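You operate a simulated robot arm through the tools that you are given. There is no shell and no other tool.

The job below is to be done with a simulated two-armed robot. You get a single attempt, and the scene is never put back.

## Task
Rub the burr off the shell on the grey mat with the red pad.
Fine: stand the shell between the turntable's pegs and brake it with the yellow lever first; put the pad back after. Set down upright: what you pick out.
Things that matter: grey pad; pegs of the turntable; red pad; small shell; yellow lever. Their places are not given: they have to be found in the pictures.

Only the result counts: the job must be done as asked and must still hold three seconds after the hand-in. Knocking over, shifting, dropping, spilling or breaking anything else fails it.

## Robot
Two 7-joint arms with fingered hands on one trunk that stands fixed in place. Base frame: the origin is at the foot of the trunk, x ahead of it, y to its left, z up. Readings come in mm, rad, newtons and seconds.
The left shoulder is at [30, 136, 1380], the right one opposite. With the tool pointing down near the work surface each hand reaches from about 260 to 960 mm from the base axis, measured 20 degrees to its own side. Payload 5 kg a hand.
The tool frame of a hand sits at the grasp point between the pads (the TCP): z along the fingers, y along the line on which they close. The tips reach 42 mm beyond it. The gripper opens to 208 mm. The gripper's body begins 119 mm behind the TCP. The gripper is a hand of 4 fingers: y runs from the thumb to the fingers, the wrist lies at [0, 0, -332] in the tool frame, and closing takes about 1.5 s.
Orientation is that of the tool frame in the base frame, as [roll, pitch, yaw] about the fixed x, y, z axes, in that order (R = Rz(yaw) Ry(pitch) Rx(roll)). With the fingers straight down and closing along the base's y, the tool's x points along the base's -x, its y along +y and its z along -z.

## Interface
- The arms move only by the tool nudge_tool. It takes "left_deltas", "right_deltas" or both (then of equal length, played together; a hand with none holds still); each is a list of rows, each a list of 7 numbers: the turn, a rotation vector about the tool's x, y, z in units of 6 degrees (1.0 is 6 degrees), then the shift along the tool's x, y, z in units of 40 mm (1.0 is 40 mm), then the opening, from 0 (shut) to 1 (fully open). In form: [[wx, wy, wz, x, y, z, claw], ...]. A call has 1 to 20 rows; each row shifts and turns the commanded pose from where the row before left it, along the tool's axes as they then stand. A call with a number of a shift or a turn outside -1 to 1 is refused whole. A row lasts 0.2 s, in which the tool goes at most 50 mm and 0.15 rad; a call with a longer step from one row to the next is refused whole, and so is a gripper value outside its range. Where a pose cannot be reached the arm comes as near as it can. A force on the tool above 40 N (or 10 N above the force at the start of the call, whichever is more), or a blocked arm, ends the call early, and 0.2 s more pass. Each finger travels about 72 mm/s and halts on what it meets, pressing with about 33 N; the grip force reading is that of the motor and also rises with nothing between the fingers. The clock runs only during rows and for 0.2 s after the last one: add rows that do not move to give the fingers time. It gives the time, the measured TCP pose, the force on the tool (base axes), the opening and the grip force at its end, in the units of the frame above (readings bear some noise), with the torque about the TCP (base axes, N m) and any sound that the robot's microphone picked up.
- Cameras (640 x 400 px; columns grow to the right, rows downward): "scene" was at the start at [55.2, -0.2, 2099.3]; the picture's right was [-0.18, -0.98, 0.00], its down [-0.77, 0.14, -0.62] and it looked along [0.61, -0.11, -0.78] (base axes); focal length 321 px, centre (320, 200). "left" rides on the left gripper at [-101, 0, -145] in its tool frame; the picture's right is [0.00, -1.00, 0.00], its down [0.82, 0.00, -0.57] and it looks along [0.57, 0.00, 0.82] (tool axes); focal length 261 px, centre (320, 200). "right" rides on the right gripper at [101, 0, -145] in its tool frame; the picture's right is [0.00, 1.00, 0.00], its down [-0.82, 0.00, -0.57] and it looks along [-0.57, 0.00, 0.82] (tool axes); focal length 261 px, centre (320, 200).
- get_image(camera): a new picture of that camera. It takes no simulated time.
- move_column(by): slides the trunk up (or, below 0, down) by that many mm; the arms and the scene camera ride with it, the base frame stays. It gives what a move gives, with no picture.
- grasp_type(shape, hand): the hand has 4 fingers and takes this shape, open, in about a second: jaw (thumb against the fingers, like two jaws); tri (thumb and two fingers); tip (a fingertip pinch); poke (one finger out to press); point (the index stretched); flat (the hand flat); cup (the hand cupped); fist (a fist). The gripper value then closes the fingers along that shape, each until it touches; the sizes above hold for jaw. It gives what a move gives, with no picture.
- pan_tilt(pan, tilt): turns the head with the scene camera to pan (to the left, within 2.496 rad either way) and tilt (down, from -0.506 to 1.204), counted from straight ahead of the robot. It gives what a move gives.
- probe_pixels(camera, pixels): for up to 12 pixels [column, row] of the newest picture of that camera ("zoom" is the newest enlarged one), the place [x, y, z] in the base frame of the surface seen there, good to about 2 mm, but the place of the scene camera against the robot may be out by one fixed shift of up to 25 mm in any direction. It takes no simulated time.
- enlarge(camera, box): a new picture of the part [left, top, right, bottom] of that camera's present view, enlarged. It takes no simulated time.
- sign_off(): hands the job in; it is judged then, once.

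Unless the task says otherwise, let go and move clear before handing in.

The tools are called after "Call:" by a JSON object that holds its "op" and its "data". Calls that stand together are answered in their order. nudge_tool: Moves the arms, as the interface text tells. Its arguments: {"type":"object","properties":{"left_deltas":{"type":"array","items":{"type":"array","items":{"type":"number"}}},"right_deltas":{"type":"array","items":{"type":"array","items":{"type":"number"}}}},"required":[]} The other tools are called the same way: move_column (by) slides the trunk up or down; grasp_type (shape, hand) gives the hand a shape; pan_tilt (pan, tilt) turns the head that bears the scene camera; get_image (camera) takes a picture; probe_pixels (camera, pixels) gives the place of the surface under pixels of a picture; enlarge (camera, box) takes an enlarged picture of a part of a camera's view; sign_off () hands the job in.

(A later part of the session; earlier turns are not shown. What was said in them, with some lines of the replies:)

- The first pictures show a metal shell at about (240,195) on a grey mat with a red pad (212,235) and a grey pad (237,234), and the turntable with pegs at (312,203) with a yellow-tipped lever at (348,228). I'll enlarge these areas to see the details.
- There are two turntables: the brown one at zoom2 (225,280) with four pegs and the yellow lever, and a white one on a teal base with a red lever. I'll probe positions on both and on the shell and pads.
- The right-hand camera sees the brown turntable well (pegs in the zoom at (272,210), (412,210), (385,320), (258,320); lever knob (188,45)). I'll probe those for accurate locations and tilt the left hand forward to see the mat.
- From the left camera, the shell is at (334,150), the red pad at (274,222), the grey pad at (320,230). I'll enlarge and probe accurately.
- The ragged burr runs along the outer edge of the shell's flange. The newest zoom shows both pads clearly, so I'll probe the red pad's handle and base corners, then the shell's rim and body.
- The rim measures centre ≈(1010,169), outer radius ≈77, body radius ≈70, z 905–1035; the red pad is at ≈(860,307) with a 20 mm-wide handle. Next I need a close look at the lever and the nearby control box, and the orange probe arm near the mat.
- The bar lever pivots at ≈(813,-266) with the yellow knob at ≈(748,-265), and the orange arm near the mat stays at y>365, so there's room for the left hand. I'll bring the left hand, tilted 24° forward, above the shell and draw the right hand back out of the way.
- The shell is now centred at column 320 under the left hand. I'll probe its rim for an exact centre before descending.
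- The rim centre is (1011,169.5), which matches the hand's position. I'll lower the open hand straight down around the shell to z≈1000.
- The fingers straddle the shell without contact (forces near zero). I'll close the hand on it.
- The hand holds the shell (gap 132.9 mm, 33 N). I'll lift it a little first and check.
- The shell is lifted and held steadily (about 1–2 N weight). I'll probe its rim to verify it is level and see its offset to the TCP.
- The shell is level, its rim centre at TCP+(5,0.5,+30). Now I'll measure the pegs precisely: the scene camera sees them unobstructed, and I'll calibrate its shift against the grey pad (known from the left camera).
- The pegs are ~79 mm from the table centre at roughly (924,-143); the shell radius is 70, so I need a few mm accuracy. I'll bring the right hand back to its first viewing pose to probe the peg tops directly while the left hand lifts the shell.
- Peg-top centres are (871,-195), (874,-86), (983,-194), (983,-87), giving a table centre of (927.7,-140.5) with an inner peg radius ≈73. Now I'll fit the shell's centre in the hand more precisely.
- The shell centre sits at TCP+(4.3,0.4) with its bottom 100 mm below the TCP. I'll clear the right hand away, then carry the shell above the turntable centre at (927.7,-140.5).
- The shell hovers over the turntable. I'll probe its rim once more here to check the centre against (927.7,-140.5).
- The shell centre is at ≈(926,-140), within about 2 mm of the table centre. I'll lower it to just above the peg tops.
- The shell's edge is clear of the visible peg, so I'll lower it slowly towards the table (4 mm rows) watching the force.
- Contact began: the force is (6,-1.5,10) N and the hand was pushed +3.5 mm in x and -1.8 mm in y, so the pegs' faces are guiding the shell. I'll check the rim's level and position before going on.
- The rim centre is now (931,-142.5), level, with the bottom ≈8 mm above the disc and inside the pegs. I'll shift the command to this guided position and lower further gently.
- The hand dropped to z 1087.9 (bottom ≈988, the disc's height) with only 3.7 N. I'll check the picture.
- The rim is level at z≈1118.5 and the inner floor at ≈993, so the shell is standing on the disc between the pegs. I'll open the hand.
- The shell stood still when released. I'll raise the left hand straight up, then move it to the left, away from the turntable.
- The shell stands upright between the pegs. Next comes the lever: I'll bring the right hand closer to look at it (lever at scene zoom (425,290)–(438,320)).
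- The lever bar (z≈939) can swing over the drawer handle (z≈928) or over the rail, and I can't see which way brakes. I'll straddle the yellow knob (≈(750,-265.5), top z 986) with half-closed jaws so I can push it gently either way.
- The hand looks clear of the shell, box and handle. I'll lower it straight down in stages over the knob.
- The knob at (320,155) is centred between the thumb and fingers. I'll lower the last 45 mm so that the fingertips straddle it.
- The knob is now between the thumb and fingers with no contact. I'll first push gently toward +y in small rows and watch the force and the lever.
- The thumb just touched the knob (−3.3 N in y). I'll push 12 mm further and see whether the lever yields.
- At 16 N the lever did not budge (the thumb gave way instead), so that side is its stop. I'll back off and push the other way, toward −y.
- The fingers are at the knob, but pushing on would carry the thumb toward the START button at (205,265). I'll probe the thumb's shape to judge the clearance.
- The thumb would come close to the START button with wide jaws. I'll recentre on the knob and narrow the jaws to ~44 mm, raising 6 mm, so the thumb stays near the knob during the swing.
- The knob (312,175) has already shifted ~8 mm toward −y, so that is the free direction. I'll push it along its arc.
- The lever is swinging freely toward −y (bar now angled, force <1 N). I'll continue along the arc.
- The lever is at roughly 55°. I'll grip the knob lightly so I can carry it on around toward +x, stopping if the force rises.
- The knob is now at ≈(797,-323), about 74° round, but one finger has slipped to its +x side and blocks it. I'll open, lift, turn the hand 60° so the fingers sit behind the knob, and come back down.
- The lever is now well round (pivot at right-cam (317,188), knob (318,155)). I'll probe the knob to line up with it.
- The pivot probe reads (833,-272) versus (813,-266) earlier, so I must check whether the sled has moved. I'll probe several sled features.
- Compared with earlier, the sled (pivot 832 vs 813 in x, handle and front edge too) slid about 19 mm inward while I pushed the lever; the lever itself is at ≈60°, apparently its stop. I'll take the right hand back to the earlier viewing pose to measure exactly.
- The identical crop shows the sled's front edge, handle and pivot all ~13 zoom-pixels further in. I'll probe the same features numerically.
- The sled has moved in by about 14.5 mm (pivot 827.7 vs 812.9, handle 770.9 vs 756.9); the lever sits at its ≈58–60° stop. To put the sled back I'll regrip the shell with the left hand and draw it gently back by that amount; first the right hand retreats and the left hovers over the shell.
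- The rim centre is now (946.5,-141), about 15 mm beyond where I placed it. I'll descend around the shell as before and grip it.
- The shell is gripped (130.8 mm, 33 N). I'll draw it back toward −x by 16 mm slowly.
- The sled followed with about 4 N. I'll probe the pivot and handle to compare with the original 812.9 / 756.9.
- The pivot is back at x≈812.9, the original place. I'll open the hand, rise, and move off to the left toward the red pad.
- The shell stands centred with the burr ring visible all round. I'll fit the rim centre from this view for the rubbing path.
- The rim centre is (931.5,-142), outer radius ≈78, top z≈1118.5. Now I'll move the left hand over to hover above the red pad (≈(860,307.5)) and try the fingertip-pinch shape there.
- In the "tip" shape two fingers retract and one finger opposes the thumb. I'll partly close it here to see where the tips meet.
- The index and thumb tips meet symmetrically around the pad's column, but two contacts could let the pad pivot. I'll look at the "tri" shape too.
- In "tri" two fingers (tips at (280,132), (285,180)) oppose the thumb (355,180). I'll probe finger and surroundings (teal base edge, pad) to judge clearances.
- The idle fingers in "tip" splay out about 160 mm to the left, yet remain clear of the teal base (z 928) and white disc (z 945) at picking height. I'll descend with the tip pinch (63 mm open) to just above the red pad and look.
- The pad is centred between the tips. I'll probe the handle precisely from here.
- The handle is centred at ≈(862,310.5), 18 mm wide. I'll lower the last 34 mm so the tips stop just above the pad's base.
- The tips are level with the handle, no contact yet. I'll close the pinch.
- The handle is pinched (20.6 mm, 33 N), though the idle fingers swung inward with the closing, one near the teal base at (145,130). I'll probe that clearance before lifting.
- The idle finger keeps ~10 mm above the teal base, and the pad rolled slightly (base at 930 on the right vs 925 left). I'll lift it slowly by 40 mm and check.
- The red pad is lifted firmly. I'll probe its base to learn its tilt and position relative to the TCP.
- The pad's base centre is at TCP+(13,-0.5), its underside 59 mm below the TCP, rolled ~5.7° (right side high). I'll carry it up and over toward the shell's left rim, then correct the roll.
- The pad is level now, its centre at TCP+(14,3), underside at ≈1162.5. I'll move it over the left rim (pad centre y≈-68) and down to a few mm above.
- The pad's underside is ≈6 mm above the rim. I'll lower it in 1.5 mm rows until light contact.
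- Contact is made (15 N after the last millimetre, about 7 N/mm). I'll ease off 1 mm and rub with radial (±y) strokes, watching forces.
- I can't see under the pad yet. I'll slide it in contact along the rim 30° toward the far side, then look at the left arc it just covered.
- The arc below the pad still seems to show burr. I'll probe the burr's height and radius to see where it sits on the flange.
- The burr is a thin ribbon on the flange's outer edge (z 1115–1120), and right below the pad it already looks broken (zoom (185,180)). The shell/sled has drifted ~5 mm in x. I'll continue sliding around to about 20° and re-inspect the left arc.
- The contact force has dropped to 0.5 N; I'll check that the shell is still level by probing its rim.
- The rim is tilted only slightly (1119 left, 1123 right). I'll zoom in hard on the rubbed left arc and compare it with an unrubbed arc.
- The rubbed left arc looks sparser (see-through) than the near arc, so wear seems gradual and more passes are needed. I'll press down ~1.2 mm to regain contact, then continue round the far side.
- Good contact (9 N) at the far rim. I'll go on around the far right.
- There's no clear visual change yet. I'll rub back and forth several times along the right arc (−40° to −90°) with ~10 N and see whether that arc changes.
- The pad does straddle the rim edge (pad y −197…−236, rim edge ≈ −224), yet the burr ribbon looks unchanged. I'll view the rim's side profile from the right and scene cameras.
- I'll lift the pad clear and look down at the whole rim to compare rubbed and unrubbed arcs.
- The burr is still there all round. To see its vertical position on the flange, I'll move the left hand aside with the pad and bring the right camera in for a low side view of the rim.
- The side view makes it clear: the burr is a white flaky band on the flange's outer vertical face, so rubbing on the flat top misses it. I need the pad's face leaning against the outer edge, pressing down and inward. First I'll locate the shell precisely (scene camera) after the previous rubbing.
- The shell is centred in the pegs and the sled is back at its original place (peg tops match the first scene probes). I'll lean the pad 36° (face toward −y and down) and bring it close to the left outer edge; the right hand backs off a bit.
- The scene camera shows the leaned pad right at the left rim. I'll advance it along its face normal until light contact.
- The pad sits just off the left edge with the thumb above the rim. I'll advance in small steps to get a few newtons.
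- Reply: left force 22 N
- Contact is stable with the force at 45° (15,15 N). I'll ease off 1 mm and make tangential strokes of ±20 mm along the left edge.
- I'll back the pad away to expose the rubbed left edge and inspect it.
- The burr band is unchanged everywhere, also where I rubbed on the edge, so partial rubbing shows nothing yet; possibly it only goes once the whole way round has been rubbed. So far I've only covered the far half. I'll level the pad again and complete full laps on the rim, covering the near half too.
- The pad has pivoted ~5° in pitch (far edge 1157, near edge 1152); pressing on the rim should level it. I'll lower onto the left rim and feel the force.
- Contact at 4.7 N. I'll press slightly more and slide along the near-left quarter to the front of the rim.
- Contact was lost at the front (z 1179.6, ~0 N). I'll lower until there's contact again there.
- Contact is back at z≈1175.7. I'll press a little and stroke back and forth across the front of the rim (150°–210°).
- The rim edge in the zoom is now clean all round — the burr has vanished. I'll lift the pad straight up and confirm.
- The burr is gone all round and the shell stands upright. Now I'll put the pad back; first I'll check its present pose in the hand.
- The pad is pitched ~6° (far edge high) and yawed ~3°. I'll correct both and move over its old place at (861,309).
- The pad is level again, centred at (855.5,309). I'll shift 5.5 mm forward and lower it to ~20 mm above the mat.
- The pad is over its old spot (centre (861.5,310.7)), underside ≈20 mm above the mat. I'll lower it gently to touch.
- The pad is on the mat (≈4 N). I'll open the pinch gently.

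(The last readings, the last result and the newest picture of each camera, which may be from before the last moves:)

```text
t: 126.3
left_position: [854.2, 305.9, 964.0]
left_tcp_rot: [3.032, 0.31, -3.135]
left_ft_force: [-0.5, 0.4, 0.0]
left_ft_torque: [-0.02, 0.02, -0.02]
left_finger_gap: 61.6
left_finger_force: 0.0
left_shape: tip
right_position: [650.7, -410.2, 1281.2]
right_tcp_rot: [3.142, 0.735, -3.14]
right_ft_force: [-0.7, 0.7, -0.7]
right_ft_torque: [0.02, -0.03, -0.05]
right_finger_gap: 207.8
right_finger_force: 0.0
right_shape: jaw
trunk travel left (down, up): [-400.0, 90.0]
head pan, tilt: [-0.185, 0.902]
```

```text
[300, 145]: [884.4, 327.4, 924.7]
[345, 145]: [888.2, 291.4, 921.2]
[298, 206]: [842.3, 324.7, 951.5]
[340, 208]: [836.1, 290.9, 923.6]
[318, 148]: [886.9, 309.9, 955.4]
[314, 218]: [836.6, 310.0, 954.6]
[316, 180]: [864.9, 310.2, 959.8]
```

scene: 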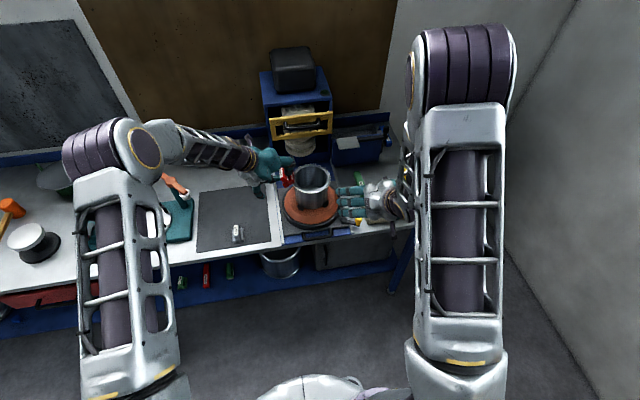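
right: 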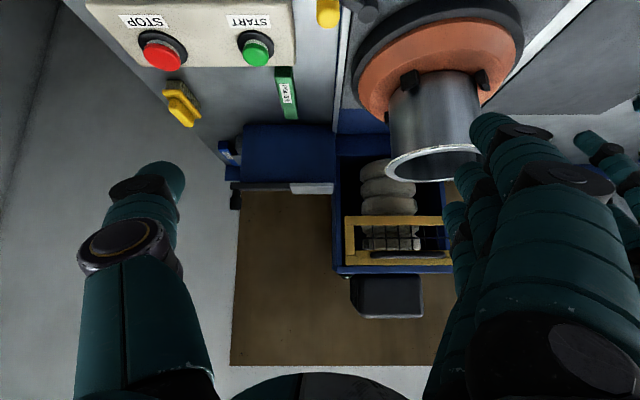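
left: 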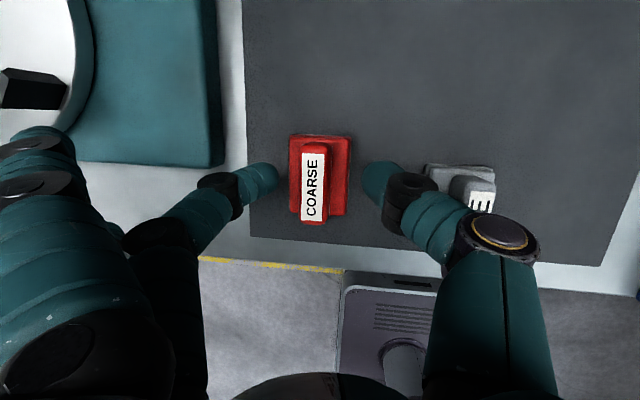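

The red pad stands flat on the mat at (862,310), as before. I'll raise the hand straight up and clear.

Call:
{"op": "nudge_tool", "data": {"left_deltas": [[0, 0, 0, -0.076, 0.025, -0.237, 0.3], [0, 0, 0, -0.153, 0.05, -0.473, 0.3], [0, 0, 0, -0.275, 0.089, -0.852, 0.3], [0, 0, 0, -0.275, 0.089, -0.852, 0.3], [0, 0, 0, -0.275, 0.089, -0.852, 0.3], [0, 0, 0, -0.275, 0.089, -0.852, 0.3], [0, 0, 0, -0.275, 0.089, -0.852, 0.3], [0, 0, 0, -0.275, 0.089, -0.852, 0.3], [0, 0, 0, 0.8, 0, -0.3, 0.3], [0, 0, 0, 0.8, 0, -0.3, 0.3], [0, 0, 0, 0.8, 0, -0.3, 0.3], [0, 0, 0, 0.8, 0, -0.3, 0.3], [0, 0, 0, 0.8, 0, -0.3, 0.3], [0, 0, 0, 0, 0, 0, 0.3]]}}

Call:
{"op": "get_image", "data": {"camera": "left"}}

Call:
{"op": "get_image", "data": {"camera": "scene"}}

Call:
{"op": "enlarge", "data": {"camera": "scene", "box": [260, 150, 370, 250]}}

```text
t: 129.3
left_position: [682.4, 299.2, 1216.7]
left_tcp_rot: [3.033, 0.312, -3.135]
left_ft_force: [0.5, -0.1, -0.8]
left_ft_torque: [0.0, 0.03, 0.0]
left_finger_gap: 62.0
left_finger_force: 0.1
left_shape: tip
right_position: [651.8, -411.2, 1279.6]
right_tcp_rot: [-3.14, 0.733, 3.14]
right_ft_force: [-0.2, -0.1, -0.4]
right_ft_torque: [0.01, 0.03, -0.02]
right_finger_gap: 208.0
right_finger_force: 0.0
right_shape: jaw
trunk travel left (down, up): [-400.0, 90.0]
head pan, tilt: [-0.185, 0.902]
```

```text
taken
```

left: 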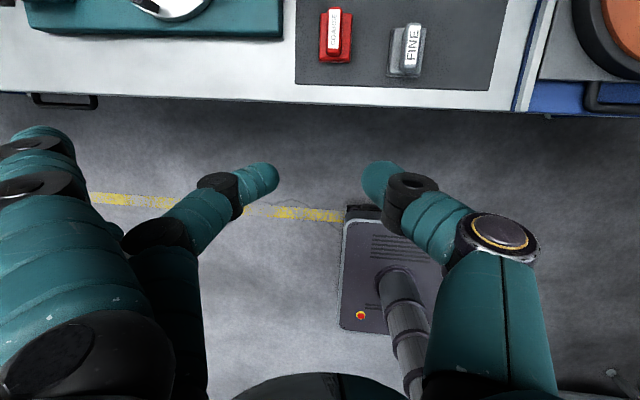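

```text
taken
```

scene: 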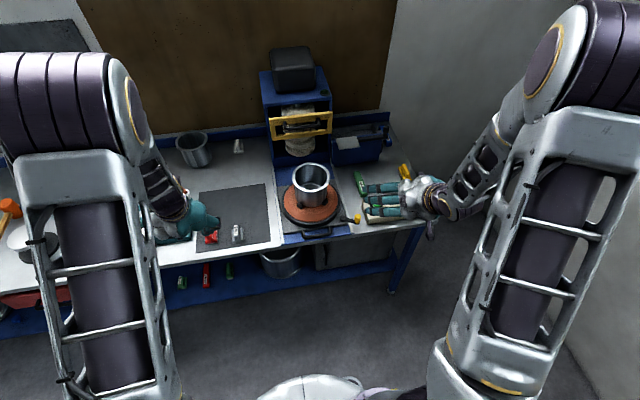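

```text
4.00 times, centred on (315, 200) of scene
```

zoom: 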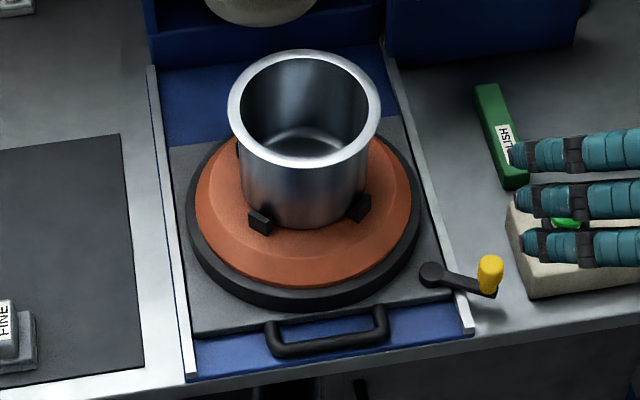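

The burr-free shell stands in place. I'll check whether the sled has drifted compared to its original scene readings (pivot (831,-250), pegs x≈880–882).

Call:
{"op": "probe_pixels", "data": {"camera": "zoom", "pixels": [[432, 272], [260, 215], [360, 200], [490, 270], [330, 345], [205, 110], [305, 155], [305, 60], [235, 105], [375, 105]]}}

Call:
{"op": "enlarge", "data": {"camera": "scene", "box": [270, 165, 355, 240]}}

Call:
{"op": "probe_pixels", "data": {"camera": "zoom", "pixels": [[478, 282], [485, 290], [300, 378], [415, 350]]}}

```text
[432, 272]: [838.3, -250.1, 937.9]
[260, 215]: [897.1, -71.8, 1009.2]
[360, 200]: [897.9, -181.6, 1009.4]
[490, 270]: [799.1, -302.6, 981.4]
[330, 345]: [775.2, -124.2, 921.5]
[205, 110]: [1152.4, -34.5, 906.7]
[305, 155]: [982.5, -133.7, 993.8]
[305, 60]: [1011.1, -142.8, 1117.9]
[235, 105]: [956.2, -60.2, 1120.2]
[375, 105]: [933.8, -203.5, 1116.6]
```

```text
5.33 times, centred on (312, 202) of scene
```

zoom: 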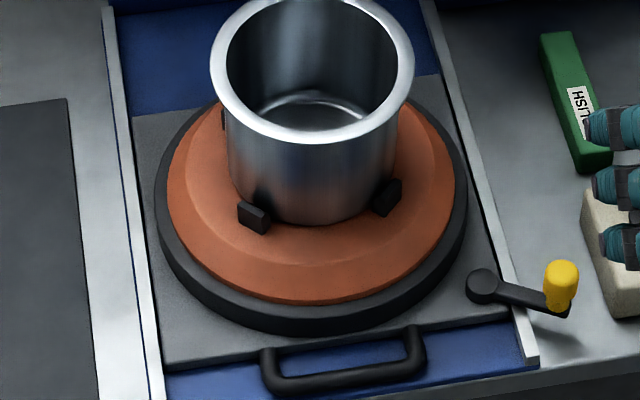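

```text
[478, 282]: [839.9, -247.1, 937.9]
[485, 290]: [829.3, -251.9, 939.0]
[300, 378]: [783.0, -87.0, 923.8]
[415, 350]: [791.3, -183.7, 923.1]
```

The sled has again slid inward about 14 mm (pegs and pivot higher in the crop) during the rubbing. I'll put the left hand back into jaw shape and orientation, and hover over the shell to draw the sled back as before; the right hand withdraws a bit.

Call:
{"op": "grasp_type", "data": {"hand": "left", "shape": "jaw"}}

Call:
{"op": "nudge_tool", "data": {"left_deltas": [[0, -1, 0, 0, 0, 0, 1], [0.99, 0, -0.32, 0, 0, 0, 1], [0, 0, 0, 0, 0, 0, 1], [0, 0, 0, -0.519, -0.919, 0.156, 1], [0, 0, 0, -0.519, -0.919, 0.156, 1], [0, 0, 0, -0.519, -0.919, 0.156, 1], [0, 0, 0, -0.519, -0.919, 0.156, 1], [0, 0, 0, -0.519, -0.919, 0.156, 1], [0, 0, 0, -0.519, -0.919, 0.156, 1], [0, 0, 0, -0.519, -0.919, 0.156, 1], [0, 0, 0, -0.519, -0.919, 0.156, 1], [0, 0, 0, -0.519, -0.919, 0.156, 1], [0, 0, 0, -0.519, -0.919, 0.156, 1], [0, 0, 0, -0.519, -0.919, 0.156, 1], [0, 0, 0, -0.519, -0.919, 0.156, 1], [0, 0, 0, 0, 0, 0, 1]], "right_deltas": [[0, 0, 0, 0, -0.9, -0.3, 1], [0, 0, 0, 0, -0.9, -0.3, 1], [0, 0, 0, 0, 0, 0, 1], [0, 0, 0, 0, 0, 0, 1], [0, 0, 0, 0, 0, 0, 1], [0, 0, 0, 0, 0, 0, 1], [0, 0, 0, 0, 0, 0, 1], [0, 0, 0, 0, 0, 0, 1], [0, 0, 0, 0, 0, 0, 1], [0, 0, 0, 0, 0, 0, 1], [0, 0, 0, 0, 0, 0, 1], [0, 0, 0, 0, 0, 0, 1], [0, 0, 0, 0, 0, 0, 1], [0, 0, 0, 0, 0, 0, 1], [0, 0, 0, 0, 0, 0, 1], [0, 0, 0, 0, 0, 0, 1]]}}

Call:
{"op": "get_image", "data": {"camera": "left"}}

Call:
{"op": "enlarge", "data": {"camera": "left", "box": [240, 80, 400, 260]}}

```text
t: 130.2
left_position: [681.1, 298.5, 1217.1]
left_tcp_rot: [3.031, 0.314, -3.134]
left_ft_force: [0.3, 0.2, -0.5]
left_ft_torque: [-0.03, -0.05, 0.01]
left_finger_gap: 208.0
left_finger_force: 0.0
left_shape: jaw
right_position: [653.4, -410.4, 1280.7]
right_tcp_rot: [-3.141, 0.732, 3.141]
right_ft_force: [0.1, 0.3, -0.5]
right_ft_torque: [-0.02, 0.02, -0.04]
right_finger_gap: 208.0
right_finger_force: 0.0
right_shape: jaw
trunk travel left (down, up): [-400.0, 90.0]
head pan, tilt: [-0.185, 0.902]
```

```text
t: 133.6
left_position: [953.7, -136.0, 1252.8]
left_tcp_rot: [-3.136, 0.417, -3.111]
left_ft_force: [-0.4, 0.4, -0.2]
left_ft_torque: [-0.06, 0.0, -0.07]
left_finger_gap: 208.1
left_finger_force: 0.0
left_shape: jaw
right_position: [635.2, -481.7, 1299.4]
right_tcp_rot: [3.141, 0.734, -3.141]
right_ft_force: [0.0, -0.2, 0.2]
right_ft_torque: [-0.05, -0.01, -0.04]
right_finger_gap: 207.9
right_finger_force: 0.0
right_shape: jaw
trunk travel left (down, up): [-400.0, 90.0]
head pan, tilt: [-0.185, 0.902]
```

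```text
taken
```

left: 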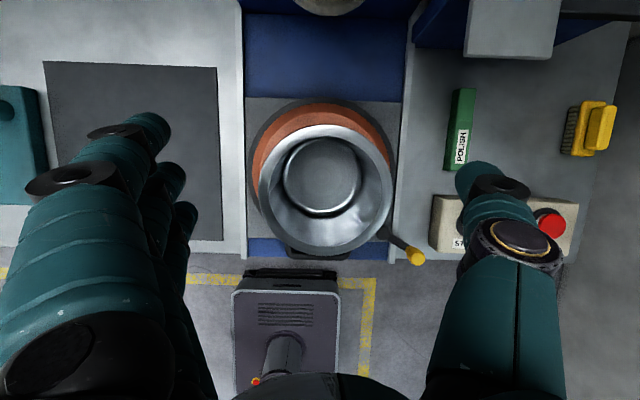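

```text
2.22 times, centred on (320, 170) of left
```

zoom: 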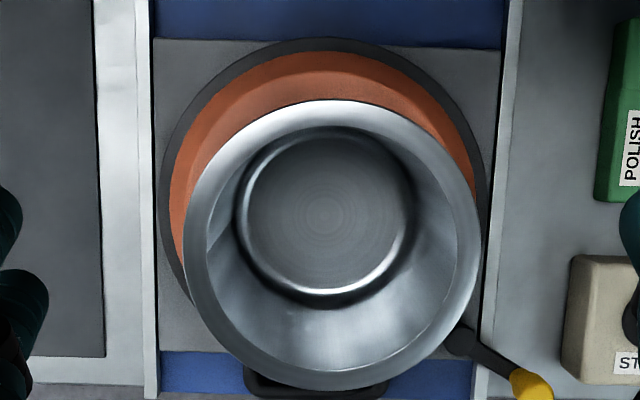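

Call:
{"op": "probe_pixels", "data": {"camera": "zoom", "pixels": [[332, 104], [332, 385], [189, 245], [475, 245], [229, 145], [435, 145], [229, 345], [460, 342], [332, 60], [275, 385]]}}

```text
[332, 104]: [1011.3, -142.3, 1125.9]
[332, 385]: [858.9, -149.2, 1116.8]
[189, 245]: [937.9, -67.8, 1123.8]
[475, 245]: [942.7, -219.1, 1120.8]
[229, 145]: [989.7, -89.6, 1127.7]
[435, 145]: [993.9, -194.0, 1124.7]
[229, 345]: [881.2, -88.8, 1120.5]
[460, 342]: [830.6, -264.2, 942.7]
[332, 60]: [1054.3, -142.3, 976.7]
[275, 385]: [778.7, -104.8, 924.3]
```

The rim heights (far 1126, near 1117) reveal that the shell is leaning ~3.4° toward the robot — wedged between the pegs after the last strokes. I'll grip it, lift it slightly, level it and reseat it. First lower the open hand around it.

Call:
{"op": "nudge_tool", "data": {"left_deltas": [[0, 0, 0, 0.417, -0.0375, 0.706, 1], [0, 0, 0, 0.417, -0.0375, 0.706, 1], [0, 0, 0, 0.417, -0.0375, 0.706, 1], [0, 0, 0, 0.417, -0.0375, 0.706, 1], [0, 0, 0, 0.417, -0.0375, 0.706, 1], [0, 0, 0, 0, 0, 0, 1]]}}

Call:
{"op": "get_image", "data": {"camera": "left"}}

Call:
{"op": "probe_pixels", "data": {"camera": "left", "pixels": [[320, 62], [320, 322], [190, 200], [450, 200], [240, 90], [400, 90], [240, 290], [400, 290], [320, 180], [320, 140], [320, 215], [290, 180]]}}

```text
t: 135.0
left_position: [934.4, -146.0, 1088.1]
left_tcp_rot: [-3.137, 0.417, -3.11]
left_ft_force: [0.9, 0.0, -0.1]
left_ft_torque: [-0.02, 0.0, 0.02]
left_finger_gap: 207.8
left_finger_force: 0.0
left_shape: jaw
right_position: [635.1, -482.3, 1298.0]
right_tcp_rot: [3.14, 0.731, 3.14]
right_ft_force: [-0.2, 0.2, 0.1]
right_ft_torque: [0.01, -0.03, 0.01]
right_finger_gap: 207.8
right_finger_force: 0.1
right_shape: jaw
trunk travel left (down, up): [-400.0, 90.0]
head pan, tilt: [-0.185, 0.902]
```

```text
taken
```

left: 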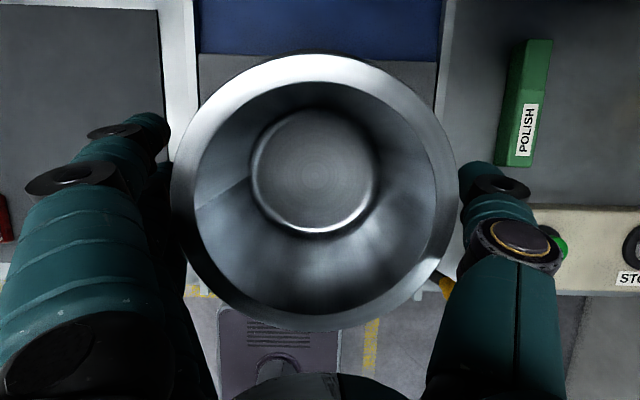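

```text
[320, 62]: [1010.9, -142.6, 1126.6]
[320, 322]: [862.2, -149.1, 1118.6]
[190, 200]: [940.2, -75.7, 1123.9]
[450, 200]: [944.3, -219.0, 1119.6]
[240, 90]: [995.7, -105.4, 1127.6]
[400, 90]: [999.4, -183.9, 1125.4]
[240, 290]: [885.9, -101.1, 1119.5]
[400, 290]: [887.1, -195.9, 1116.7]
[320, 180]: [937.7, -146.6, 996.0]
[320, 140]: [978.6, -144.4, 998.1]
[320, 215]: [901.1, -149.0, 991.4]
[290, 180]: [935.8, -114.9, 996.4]
```

The shell is tipped 3.1° in x and 1.7° in y (far-left side raised). I'll shift 2 mm, grip it, and lift it by 12 mm.

Call:
{"op": "nudge_tool", "data": {"left_deltas": [[0, 0, 0, 0, 0.05, 0, 1], [0, 0, 0, 0, 0, 0, 0.6], [0, 0, 0, 0, 0, 0, 0.6], [0, 0, 0, 0, 0, 0, 0.4], [0, 0, 0, 0, 0, 0, 0.4], [0, 0, 0, 0, 0, 0, 0.2], [0, 0, 0, 0, 0, 0, 0.2], [0, 0, 0, 0, 0, 0, 0.2], [0, 0, 0, -0.0406, 0, -0.0913, 0.2], [0, 0, 0, -0.0406, 0, -0.0913, 0.2], [0, 0, 0, -0.0406, 0, -0.0913, 0.2], [0, 0, 0, 0, 0, 0, 0.2]]}}

Call:
{"op": "get_image", "data": {"camera": "left"}}

Call:
{"op": "probe_pixels", "data": {"camera": "left", "pixels": [[320, 62], [320, 322], [190, 200], [450, 200], [240, 90], [400, 90], [240, 290], [400, 290], [320, 180], [320, 140], [320, 215], [290, 180]]}}

```text
t: 137.6
left_position: [933.6, -143.1, 1100.7]
left_tcp_rot: [-3.137, 0.418, -3.11]
left_ft_force: [-0.7, 0.6, -1.6]
left_ft_torque: [-0.01, 0.03, 0.0]
left_finger_gap: 133.5
left_finger_force: 33.1
left_shape: jaw
right_position: [636.2, -481.8, 1299.0]
right_tcp_rot: [3.141, 0.732, -3.141]
right_ft_force: [-0.5, -0.1, -0.8]
right_ft_torque: [0.03, -0.01, 0.0]
right_finger_gap: 208.0
right_finger_force: 0.1
right_shape: jaw
trunk travel left (down, up): [-400.0, 90.0]
head pan, tilt: [-0.185, 0.902]
```

```text
taken
```

left: 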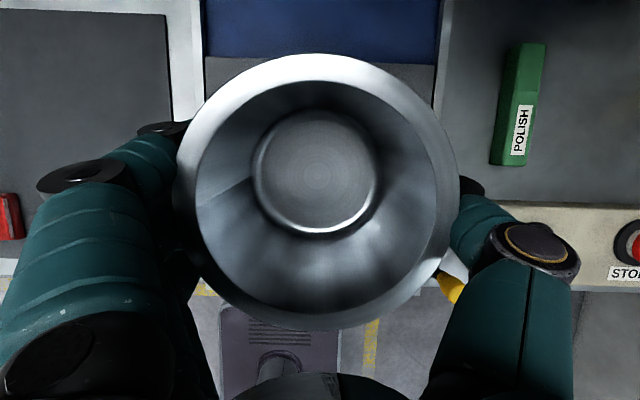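

```text
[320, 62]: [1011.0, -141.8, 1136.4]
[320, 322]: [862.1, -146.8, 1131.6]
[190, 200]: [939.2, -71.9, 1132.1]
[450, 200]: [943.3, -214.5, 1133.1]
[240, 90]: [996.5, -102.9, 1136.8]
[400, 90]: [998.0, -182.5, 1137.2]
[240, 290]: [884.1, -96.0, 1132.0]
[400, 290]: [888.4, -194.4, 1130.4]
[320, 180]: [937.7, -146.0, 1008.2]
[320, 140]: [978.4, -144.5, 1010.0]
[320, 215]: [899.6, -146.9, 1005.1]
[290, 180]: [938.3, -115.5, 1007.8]
```

In the hand the shell is still pitched ~2.7°. Before levelling and lowering I need the present peg positions; I'll look with the right camera.

Call:
{"op": "get_image", "data": {"camera": "right"}}

Call:
{"op": "enlarge", "data": {"camera": "scene", "box": [270, 165, 355, 240]}}

```text
taken
```

right: 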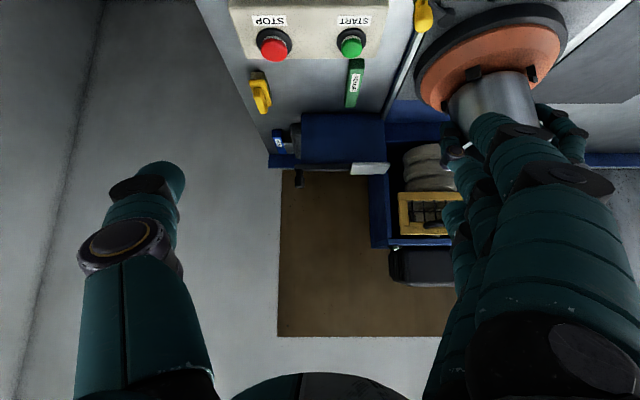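

```text
5.33 times, centred on (312, 202) of scene
```

zoom: 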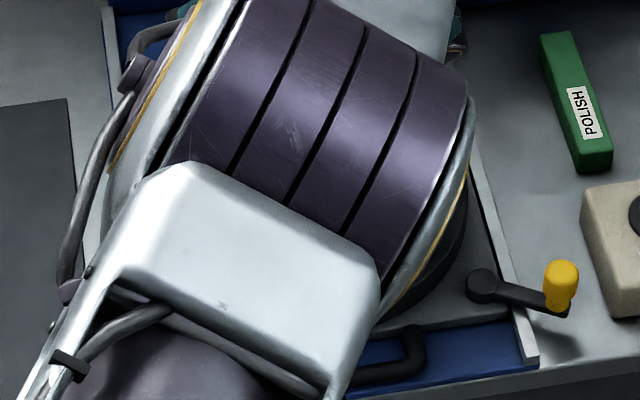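

Call:
{"op": "enlarge", "data": {"camera": "right", "box": [410, 0, 570, 130]}}

Call:
{"op": "enlarge", "data": {"camera": "right", "box": [430, 55, 550, 130]}}

```text
3.08 times, centred on (490, 65) of right
```

zoom: 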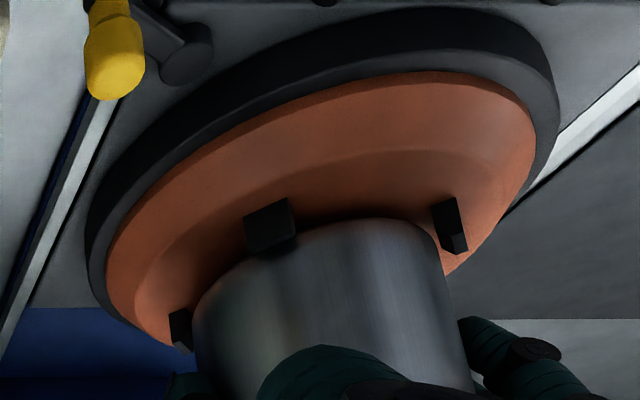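

```text
5.33 times, centred on (490, 92) of right
```

zoom: 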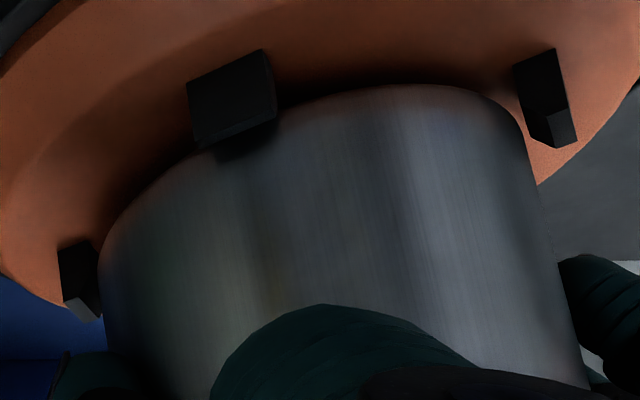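

Call:
{"op": "probe_pixels", "data": {"camera": "zoom", "pixels": [[230, 95], [205, 138], [270, 115], [562, 130], [550, 118], [572, 140], [82, 308], [70, 285], [92, 318], [540, 80]]}}

```text
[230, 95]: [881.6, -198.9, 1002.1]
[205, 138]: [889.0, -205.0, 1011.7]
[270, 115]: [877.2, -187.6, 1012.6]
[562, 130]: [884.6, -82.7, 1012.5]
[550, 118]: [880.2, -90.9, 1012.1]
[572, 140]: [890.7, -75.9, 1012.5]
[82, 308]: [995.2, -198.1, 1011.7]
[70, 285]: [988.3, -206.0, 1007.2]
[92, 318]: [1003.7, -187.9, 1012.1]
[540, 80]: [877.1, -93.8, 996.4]
```

The right camera shows the pegs ≈12 mm further in, so the seat centre is now ≈(941,-141). I'll lift the shell just clear of the peg tops, level it (+2.7°), and recentre.

Call:
{"op": "nudge_tool", "data": {"left_deltas": [[0, 0, 0, -0.061, 0, -0.137, 0.2], [0, 0, 0, -0.061, 0, -0.137, 0.2], [0, 0, 0, -0.03, 0, -0.068, 0.2], [0, 0.45, 0, 0, 0, 0, 0.2], [0, 0, 0, -0.0816, 0, 0.0317, 0.2], [0, 0, 0, 0, 0, 0, 0.2]]}}

Call:
{"op": "get_image", "data": {"camera": "left"}}

Call:
{"op": "probe_pixels", "data": {"camera": "left", "pixels": [[320, 60], [320, 324], [182, 195], [452, 200], [246, 84], [396, 84], [226, 280], [410, 280], [320, 180], [320, 140], [320, 215], [318, 95]]}}

```text
t: 139.0
left_position: [936.2, -143.1, 1116.0]
left_tcp_rot: [-3.138, 0.369, -3.111]
left_ft_force: [0.0, -0.1, -2.8]
left_ft_torque: [0.01, 0.0, 0.04]
left_finger_gap: 133.7
left_finger_force: 32.9
left_shape: jaw
right_position: [634.8, -483.0, 1297.9]
right_tcp_rot: [-3.141, 0.735, -3.141]
right_ft_force: [0.3, -0.6, 0.4]
right_ft_torque: [0.02, 0.0, 0.0]
right_finger_gap: 208.0
right_finger_force: 0.0
right_shape: jaw
trunk travel left (down, up): [-400.0, 90.0]
head pan, tilt: [-0.185, 0.902]
```

```text
taken
```

left: 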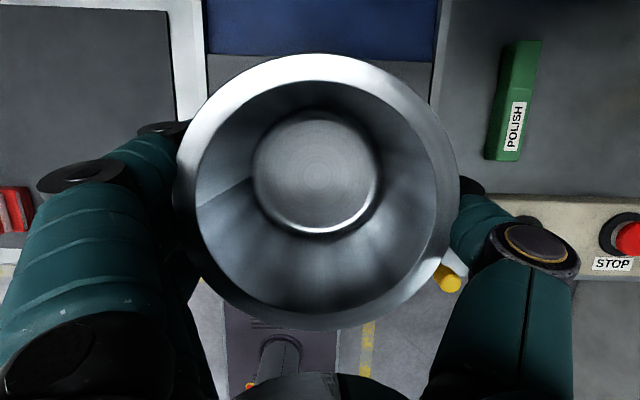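

```text
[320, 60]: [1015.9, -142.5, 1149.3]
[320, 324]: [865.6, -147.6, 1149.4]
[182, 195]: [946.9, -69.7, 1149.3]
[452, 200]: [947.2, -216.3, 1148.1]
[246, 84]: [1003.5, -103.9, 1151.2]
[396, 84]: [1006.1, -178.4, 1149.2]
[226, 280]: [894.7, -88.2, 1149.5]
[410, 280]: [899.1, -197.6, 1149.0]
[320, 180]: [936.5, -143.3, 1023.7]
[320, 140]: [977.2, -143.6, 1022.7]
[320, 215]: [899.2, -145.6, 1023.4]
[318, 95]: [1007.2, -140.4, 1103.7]
```

The shell is level now (rim 1149 all round), centred at (940.7,-142.7). I'll shift 2.5 mm forward and lower slowly into the pegs, watching the force.

Call:
{"op": "nudge_tool", "data": {"left_deltas": [[0, 0, 0, -0.0583, 0, 0.0226, 0.2], [0, 0, 0, 0.0453, 0, 0.1165, 0.2], [0, 0, 0, 0.0453, 0, 0.1165, 0.2], [0, 0, 0, 0.0362, 0, 0.0932, 0.2], [0, 0, 0, 0.0362, 0, 0.0932, 0.2], [0, 0, 0, 0, 0, 0, 0.2]]}}

Call:
{"op": "nudge_tool", "data": {"left_deltas": [[0, 0, 0, 0.0362, 0, 0.0932, 0.2], [0, 0, 0, 0.0362, 0, 0.0932, 0.2], [0, 0, 0, 0, 0, 0, 0.2]]}}

```text
t: 140.4
left_position: [939.8, -142.9, 1097.2]
left_tcp_rot: [-3.139, 0.37, -3.111]
left_ft_force: [0.2, -0.4, -3.1]
left_ft_torque: [0.0, 0.01, 0.0]
left_finger_gap: 133.9
left_finger_force: 32.5
left_shape: jaw
right_position: [634.7, -481.4, 1299.2]
right_tcp_rot: [3.141, 0.732, -3.141]
right_ft_force: [-0.4, -0.2, -0.9]
right_ft_torque: [0.0, -0.01, -0.02]
right_finger_gap: 208.0
right_finger_force: 0.0
right_shape: jaw
trunk travel left (down, up): [-400.0, 90.0]
head pan, tilt: [-0.185, 0.902]
```

```text
t: 141.2
left_position: [940.5, -142.5, 1088.3]
left_tcp_rot: [-3.139, 0.368, -3.111]
left_ft_force: [-0.7, -0.1, -3.2]
left_ft_torque: [-0.06, 0.1, 0.05]
left_finger_gap: 133.7
left_finger_force: 33.1
left_shape: jaw
right_position: [636.3, -483.0, 1298.2]
right_tcp_rot: [-3.141, 0.731, 3.14]
right_ft_force: [0.7, -1.0, 0.5]
right_ft_torque: [0.0, 0.03, 0.0]
right_finger_gap: 208.0
right_finger_force: 0.1
right_shape: jaw
trunk travel left (down, up): [-400.0, 90.0]
head pan, tilt: [-0.185, 0.902]
```

It slid between the pegs without touching. I'll lower the last few millimetres to the disc.

Call:
{"op": "nudge_tool", "data": {"left_deltas": [[0, 0, 0, 0.0181, 0, 0.0466, 0.2], [0, 0, 0, 0, 0, 0, 0.2]]}}

Call:
{"op": "nudge_tool", "data": {"left_deltas": [[0, 0, 0, 0.0136, 0, 0.035, 0.2], [0, 0, 0, 0, 0, 0, 0.2]]}}

Call:
{"op": "get_image", "data": {"camera": "left"}}

Call:
{"op": "probe_pixels", "data": {"camera": "left", "pixels": [[320, 60], [320, 324], [182, 195], [452, 200], [246, 84], [396, 84], [226, 280], [410, 280], [320, 180], [320, 140], [320, 215]]}}

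```text
t: 141.8
left_position: [940.3, -142.3, 1087.4]
left_tcp_rot: [-3.138, 0.368, -3.11]
left_ft_force: [0.7, -0.8, -3.0]
left_ft_torque: [-0.08, -0.08, -0.03]
left_finger_gap: 133.5
left_finger_force: 32.9
left_shape: jaw
right_position: [636.0, -483.3, 1298.7]
right_tcp_rot: [-3.141, 0.732, -3.141]
right_ft_force: [0.1, 0.6, -0.4]
right_ft_torque: [0.03, -0.03, 0.0]
right_finger_gap: 207.9
right_finger_force: 0.0
right_shape: jaw
trunk travel left (down, up): [-400.0, 90.0]
head pan, tilt: [-0.185, 0.902]
```

```text
t: 142.4
left_position: [940.3, -143.7, 1086.6]
left_tcp_rot: [-3.138, 0.37, -3.11]
left_ft_force: [0.2, -0.9, -2.7]
left_ft_torque: [-0.16, -0.03, -0.02]
left_finger_gap: 133.6
left_finger_force: 33.0
left_shape: jaw
right_position: [635.7, -482.0, 1298.6]
right_tcp_rot: [-3.141, 0.733, 3.142]
right_ft_force: [0.2, 0.7, -0.6]
right_ft_torque: [0.0, -0.01, 0.01]
right_finger_gap: 208.1
right_finger_force: 0.0
right_shape: jaw
trunk travel left (down, up): [-400.0, 90.0]
head pan, tilt: [-0.185, 0.902]
```

```text
taken
```

left: 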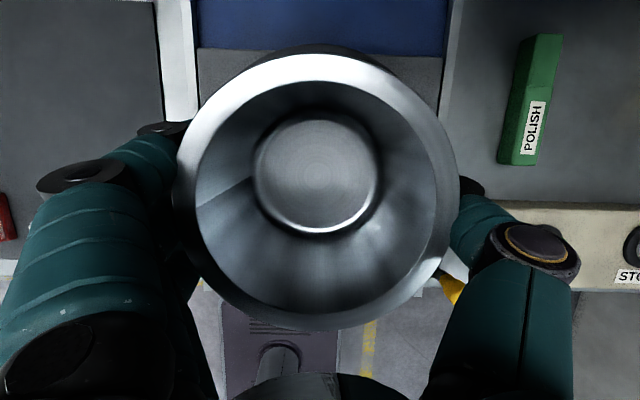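

```text
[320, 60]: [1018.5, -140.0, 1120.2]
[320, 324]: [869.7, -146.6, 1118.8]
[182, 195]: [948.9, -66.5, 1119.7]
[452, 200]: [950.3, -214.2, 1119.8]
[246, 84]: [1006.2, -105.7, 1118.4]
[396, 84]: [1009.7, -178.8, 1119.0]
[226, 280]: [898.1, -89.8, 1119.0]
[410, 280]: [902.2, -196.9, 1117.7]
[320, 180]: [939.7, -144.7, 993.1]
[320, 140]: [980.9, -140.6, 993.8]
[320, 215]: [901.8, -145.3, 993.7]
```

The shell is level at seated height (rim ≈1119, floor 993). While holding it I'll lower 1 mm and draw the sled back by 13 mm.

Call:
{"op": "nudge_tool", "data": {"left_deltas": [[0, 0, 0, 0.0091, 0, 0.0233, 0.2], [0, 0, 0, 0.0606, 0, -0.0235, 0.2], [0, 0, 0, 0.0606, 0, -0.0235, 0.2], [0, 0, 0, 0.0606, 0, -0.0235, 0.2], [0, 0, 0, 0.0606, 0, -0.0235, 0.2], [0, 0, 0, 0.0606, 0, -0.0235, 0.2], [0, 0, 0, 0, 0, 0, 0.2], [0, 0, 0, 0, 0, 0, 0.2]]}}

Call:
{"op": "get_image", "data": {"camera": "right"}}

Call:
{"op": "enlarge", "data": {"camera": "right", "box": [430, 45, 550, 120]}}

Call:
{"op": "enlarge", "data": {"camera": "scene", "box": [270, 165, 355, 240]}}

```text
t: 144.2
left_position: [928.0, -144.3, 1085.9]
left_tcp_rot: [-3.139, 0.37, -3.11]
left_ft_force: [4.2, -2.1, 1.5]
left_ft_torque: [-0.09, -0.13, -0.12]
left_finger_gap: 133.2
left_finger_force: 33.3
left_shape: jaw
right_position: [635.7, -481.8, 1298.6]
right_tcp_rot: [-3.141, 0.733, 3.141]
right_ft_force: [0.2, -0.3, 0.7]
right_ft_torque: [0.02, -0.02, 0.01]
right_finger_gap: 208.0
right_finger_force: 0.1
right_shape: jaw
trunk travel left (down, up): [-400.0, 90.0]
head pan, tilt: [-0.185, 0.902]
```

```text
taken
```

right: 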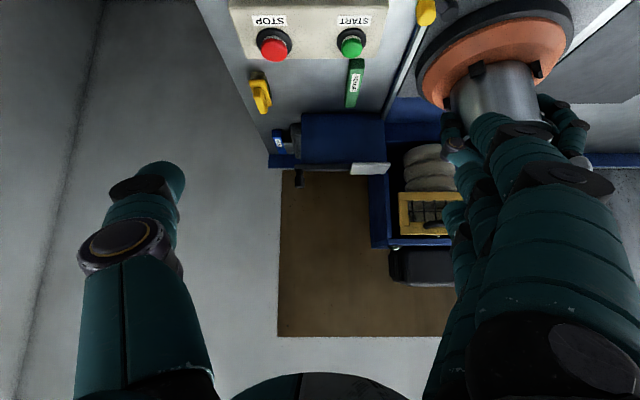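

```text
5.33 times, centred on (490, 82) of right
```

zoom: 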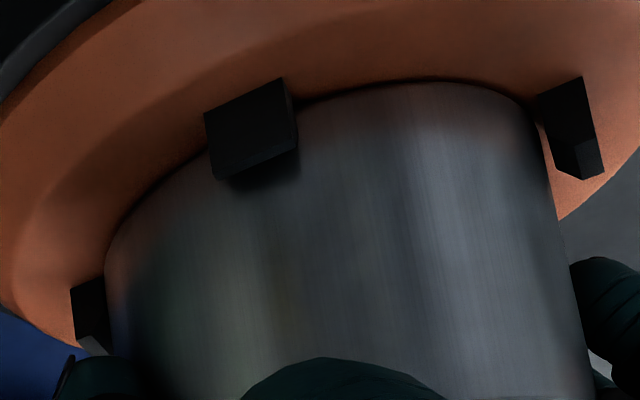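

```text
5.33 times, centred on (312, 202) of scene
```

zoom: 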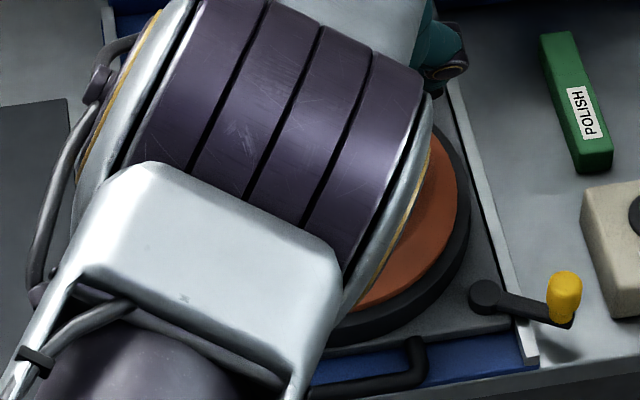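

Call:
{"op": "probe_pixels", "data": {"camera": "zoom", "pixels": [[486, 294], [478, 296], [494, 292], [415, 355]]}}

Call:
{"op": "enlarge", "data": {"camera": "right", "box": [430, 45, 550, 120]}}

Call:
{"op": "probe_pixels", "data": {"camera": "zoom", "pixels": [[250, 125], [222, 173], [292, 145], [590, 160], [578, 148], [600, 172], [93, 345], [250, 90], [565, 115]]}}

```text
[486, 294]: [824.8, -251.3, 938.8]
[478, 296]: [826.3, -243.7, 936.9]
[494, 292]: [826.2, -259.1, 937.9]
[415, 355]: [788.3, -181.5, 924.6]
```

```text
5.33 times, centred on (490, 82) of right
```

zoom: 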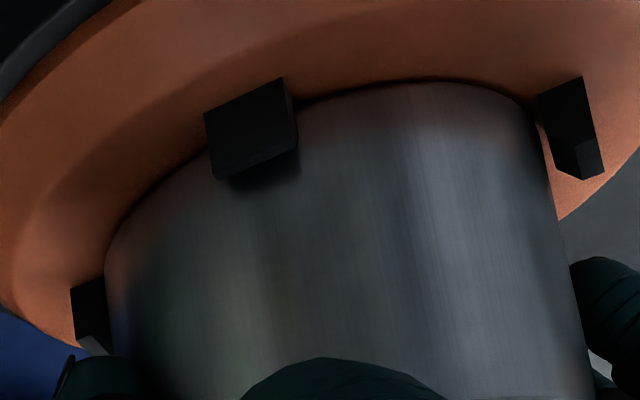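

```text
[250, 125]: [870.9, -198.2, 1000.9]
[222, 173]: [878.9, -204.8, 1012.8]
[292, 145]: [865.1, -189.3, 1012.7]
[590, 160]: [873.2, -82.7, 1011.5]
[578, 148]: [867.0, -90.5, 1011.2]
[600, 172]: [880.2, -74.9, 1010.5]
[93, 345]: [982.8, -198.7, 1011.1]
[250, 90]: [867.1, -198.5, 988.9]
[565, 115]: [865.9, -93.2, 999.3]
```

The peg tops match their original positions within 1–2 mm. I'll release the shell and rise.

Call:
{"op": "nudge_tool", "data": {"left_deltas": [[0, 0, 0, 0, 0, 0, 0.66], [0, 0, 0, 0, 0, 0, 0.74], [0, 0, 0, 0, 0, 0, 0.85], [0, 0, 0, 0, 0, 0, 1], [0, 0, 0, 0, 0, 0, 1], [0, 0, 0, 0, 0, 0, 1], [0, 0, 0, -0.18, 0, -0.466, 1], [0, 0, 0, -0.36, 0, -0.93, 1], [0, 0, 0, -0.36, 0, -0.93, 1], [0, 0, 0, -0.36, 0, -0.93, 1], [0, 0, 0, 0, 0, 0, 1]]}}

Call:
{"op": "get_image", "data": {"camera": "left"}}

Call:
{"op": "enlarge", "data": {"camera": "left", "box": [240, 80, 400, 260]}}

```text
t: 146.6
left_position: [926.9, -141.4, 1225.6]
left_tcp_rot: [-3.136, 0.37, -3.111]
left_ft_force: [0.1, 0.5, -0.7]
left_ft_torque: [0.03, 0.01, 0.01]
left_finger_gap: 207.8
left_finger_force: 0.0
left_shape: jaw
right_position: [635.9, -482.4, 1298.2]
right_tcp_rot: [-3.141, 0.734, -3.141]
right_ft_force: [1.5, -0.6, -0.2]
right_ft_torque: [-0.03, 0.03, 0.0]
right_finger_gap: 208.0
right_finger_force: 0.0
right_shape: jaw
trunk travel left (down, up): [-400.0, 90.0]
head pan, tilt: [-0.185, 0.902]
```

```text
taken
```

left: 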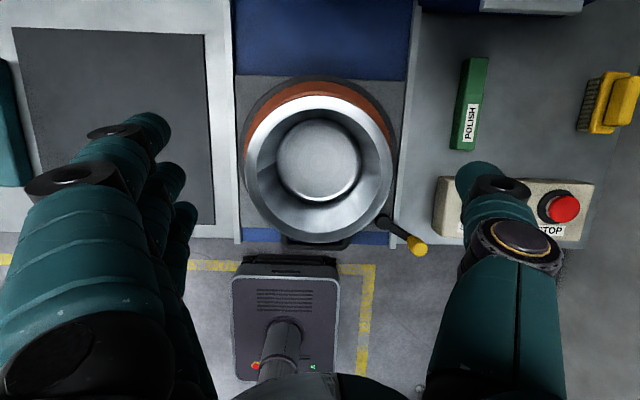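

```text
2.22 times, centred on (320, 170) of left
```

zoom: 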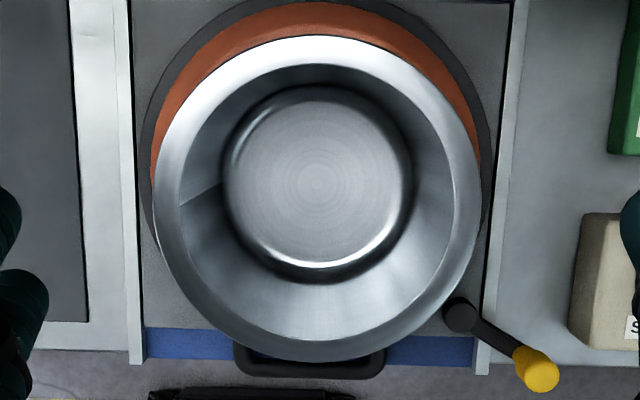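

Call:
{"op": "probe_pixels", "data": {"camera": "zoom", "pixels": [[317, 40], [317, 357], [157, 200], [476, 200], [205, 88], [430, 88], [205, 312], [430, 312], [317, 130], [317, 240], [250, 185], [385, 185]]}}

Call:
{"op": "probe_pixels", "data": {"camera": "zoom", "pixels": [[462, 316], [537, 370], [490, 335], [310, 368]]}}

```text
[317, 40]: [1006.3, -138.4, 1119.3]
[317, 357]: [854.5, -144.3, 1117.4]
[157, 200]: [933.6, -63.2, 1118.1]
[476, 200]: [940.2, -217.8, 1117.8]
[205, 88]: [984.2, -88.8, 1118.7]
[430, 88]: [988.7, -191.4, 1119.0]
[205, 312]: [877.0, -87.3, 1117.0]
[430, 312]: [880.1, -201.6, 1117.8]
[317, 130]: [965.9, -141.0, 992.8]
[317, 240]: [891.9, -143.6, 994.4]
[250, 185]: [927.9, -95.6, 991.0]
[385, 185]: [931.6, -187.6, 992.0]
```

```text
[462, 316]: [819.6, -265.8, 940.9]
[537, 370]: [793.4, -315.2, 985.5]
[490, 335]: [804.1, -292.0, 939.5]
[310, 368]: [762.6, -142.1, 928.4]
```

The shell stands level (rim 1117–1119 all round) and the lever is still at its end. I'll move the left hand away and do a final check with the right and scene cameras.

Call:
{"op": "nudge_tool", "data": {"left_deltas": [[0, 0, 0, -0.3, 0, -0.8, 1], [0, 0, 0, 0.2, 0.9, 0, 1], [0, 0, 0, 0.2, 0.9, 0, 1], [0, 0, 0, 0.2, 0.9, 0, 1], [0, 0, 0, 0.2, 0.9, 0, 1], [0, 0, 0, 0.4, 0.8, -0.2, 1], [0, 0, 0, 0.4, 0.8, -0.2, 1], [0, 0, 0, 0.4, 0.8, -0.2, 1], [0, 0, 0, 0.6, 0.7, -0.2, 1], [0, 0, 0, 0.8, 0.5, -0.3, 1], [0, 0, 0, 0.8, 0.3, -0.3, 1], [0, 0, 0, 0.8, 0, -0.3, 1], [0, 0, 0, 0, 0, 0, 1]]}}

Call:
{"op": "get_image", "data": {"camera": "scene"}}

Call:
{"op": "enlarge", "data": {"camera": "scene", "box": [180, 150, 300, 260]}}

Call:
{"op": "enlarge", "data": {"camera": "right", "box": [430, 45, 550, 120]}}

Call:
{"op": "enlarge", "data": {"camera": "scene", "box": [270, 165, 355, 240]}}

Call:
{"op": "probe_pixels", "data": {"camera": "zoom", "pixels": [[257, 222], [391, 200], [485, 290], [415, 350]]}}

```text
t: 149.4
left_position: [708.9, 151.6, 1248.6]
left_tcp_rot: [-3.138, 0.369, -3.11]
left_ft_force: [1.9, -0.5, 0.3]
left_ft_torque: [0.0, 0.06, 0.04]
left_finger_gap: 207.8
left_finger_force: 0.1
left_shape: jaw
right_position: [637.4, -482.3, 1298.2]
right_tcp_rot: [-3.141, 0.731, 3.14]
right_ft_force: [0.2, 0.0, -0.4]
right_ft_torque: [-0.05, 0.05, -0.03]
right_finger_gap: 207.8
right_finger_force: 0.1
right_shape: jaw
trunk travel left (down, up): [-400.0, 90.0]
head pan, tilt: [-0.185, 0.902]
```

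```text
taken
```

scene: 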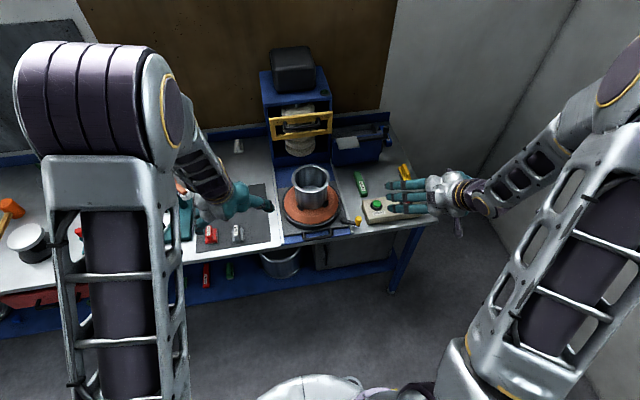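

```text
3.64 times, centred on (240, 205) of scene
```

zoom: 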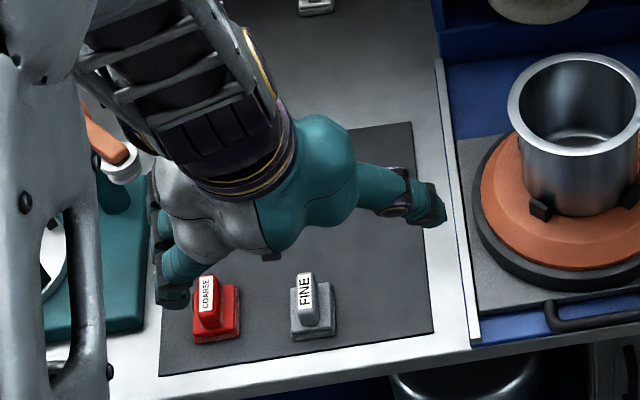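

```text
5.33 times, centred on (490, 82) of right
```

zoom: 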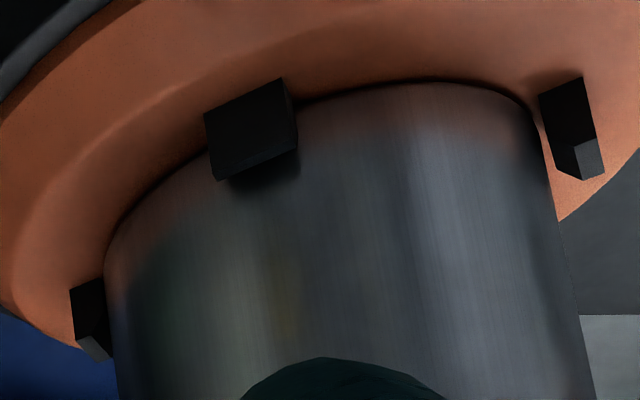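

```text
5.33 times, centred on (312, 202) of scene
```

zoom: 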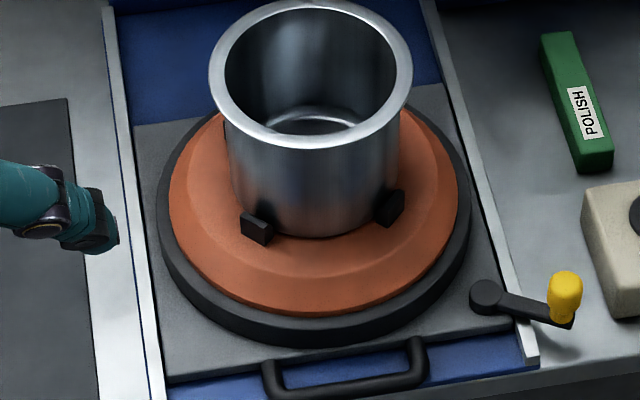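

```text
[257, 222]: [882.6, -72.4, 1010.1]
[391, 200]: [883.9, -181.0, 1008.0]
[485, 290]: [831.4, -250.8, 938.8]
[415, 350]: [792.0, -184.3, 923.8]
```

Everything matches: the pegs and pivot read as at the start (882.6/883.9 and 831.4), the shell stands upright and free of burr between the pegs, the lever is thrown, the red pad is back at its place at zoom (215,305), and both hands are clear. I'll hand in.

Call:
{"op": "sign_off", "data": {}}

```text
The job is handed in.
```

The job is handed in. The burr is gone from the shell's rim all the way round. The shell stands level between the turntable's pegs. The yellow lever has swung about 60°, as far as it would go. The red pad is back at its place on the grey mat, and both hands are clear.

- **Lever:** no sound came when I swung it. I took that position as the brake because the lever would go no further and the table did not turn while I rubbed.
- **Sled:** the sled under the turntable slid inward about 15 mm twice, once while I pushed the lever and once while I rubbed. I drew it back by gripping the shell both times, and it now reads within about 2 mm of its starting place.
- **Shell:** it leaned about 3° between the pegs after the last strokes, so I lifted it, levelled it and set it down again. It was upright at the final check.
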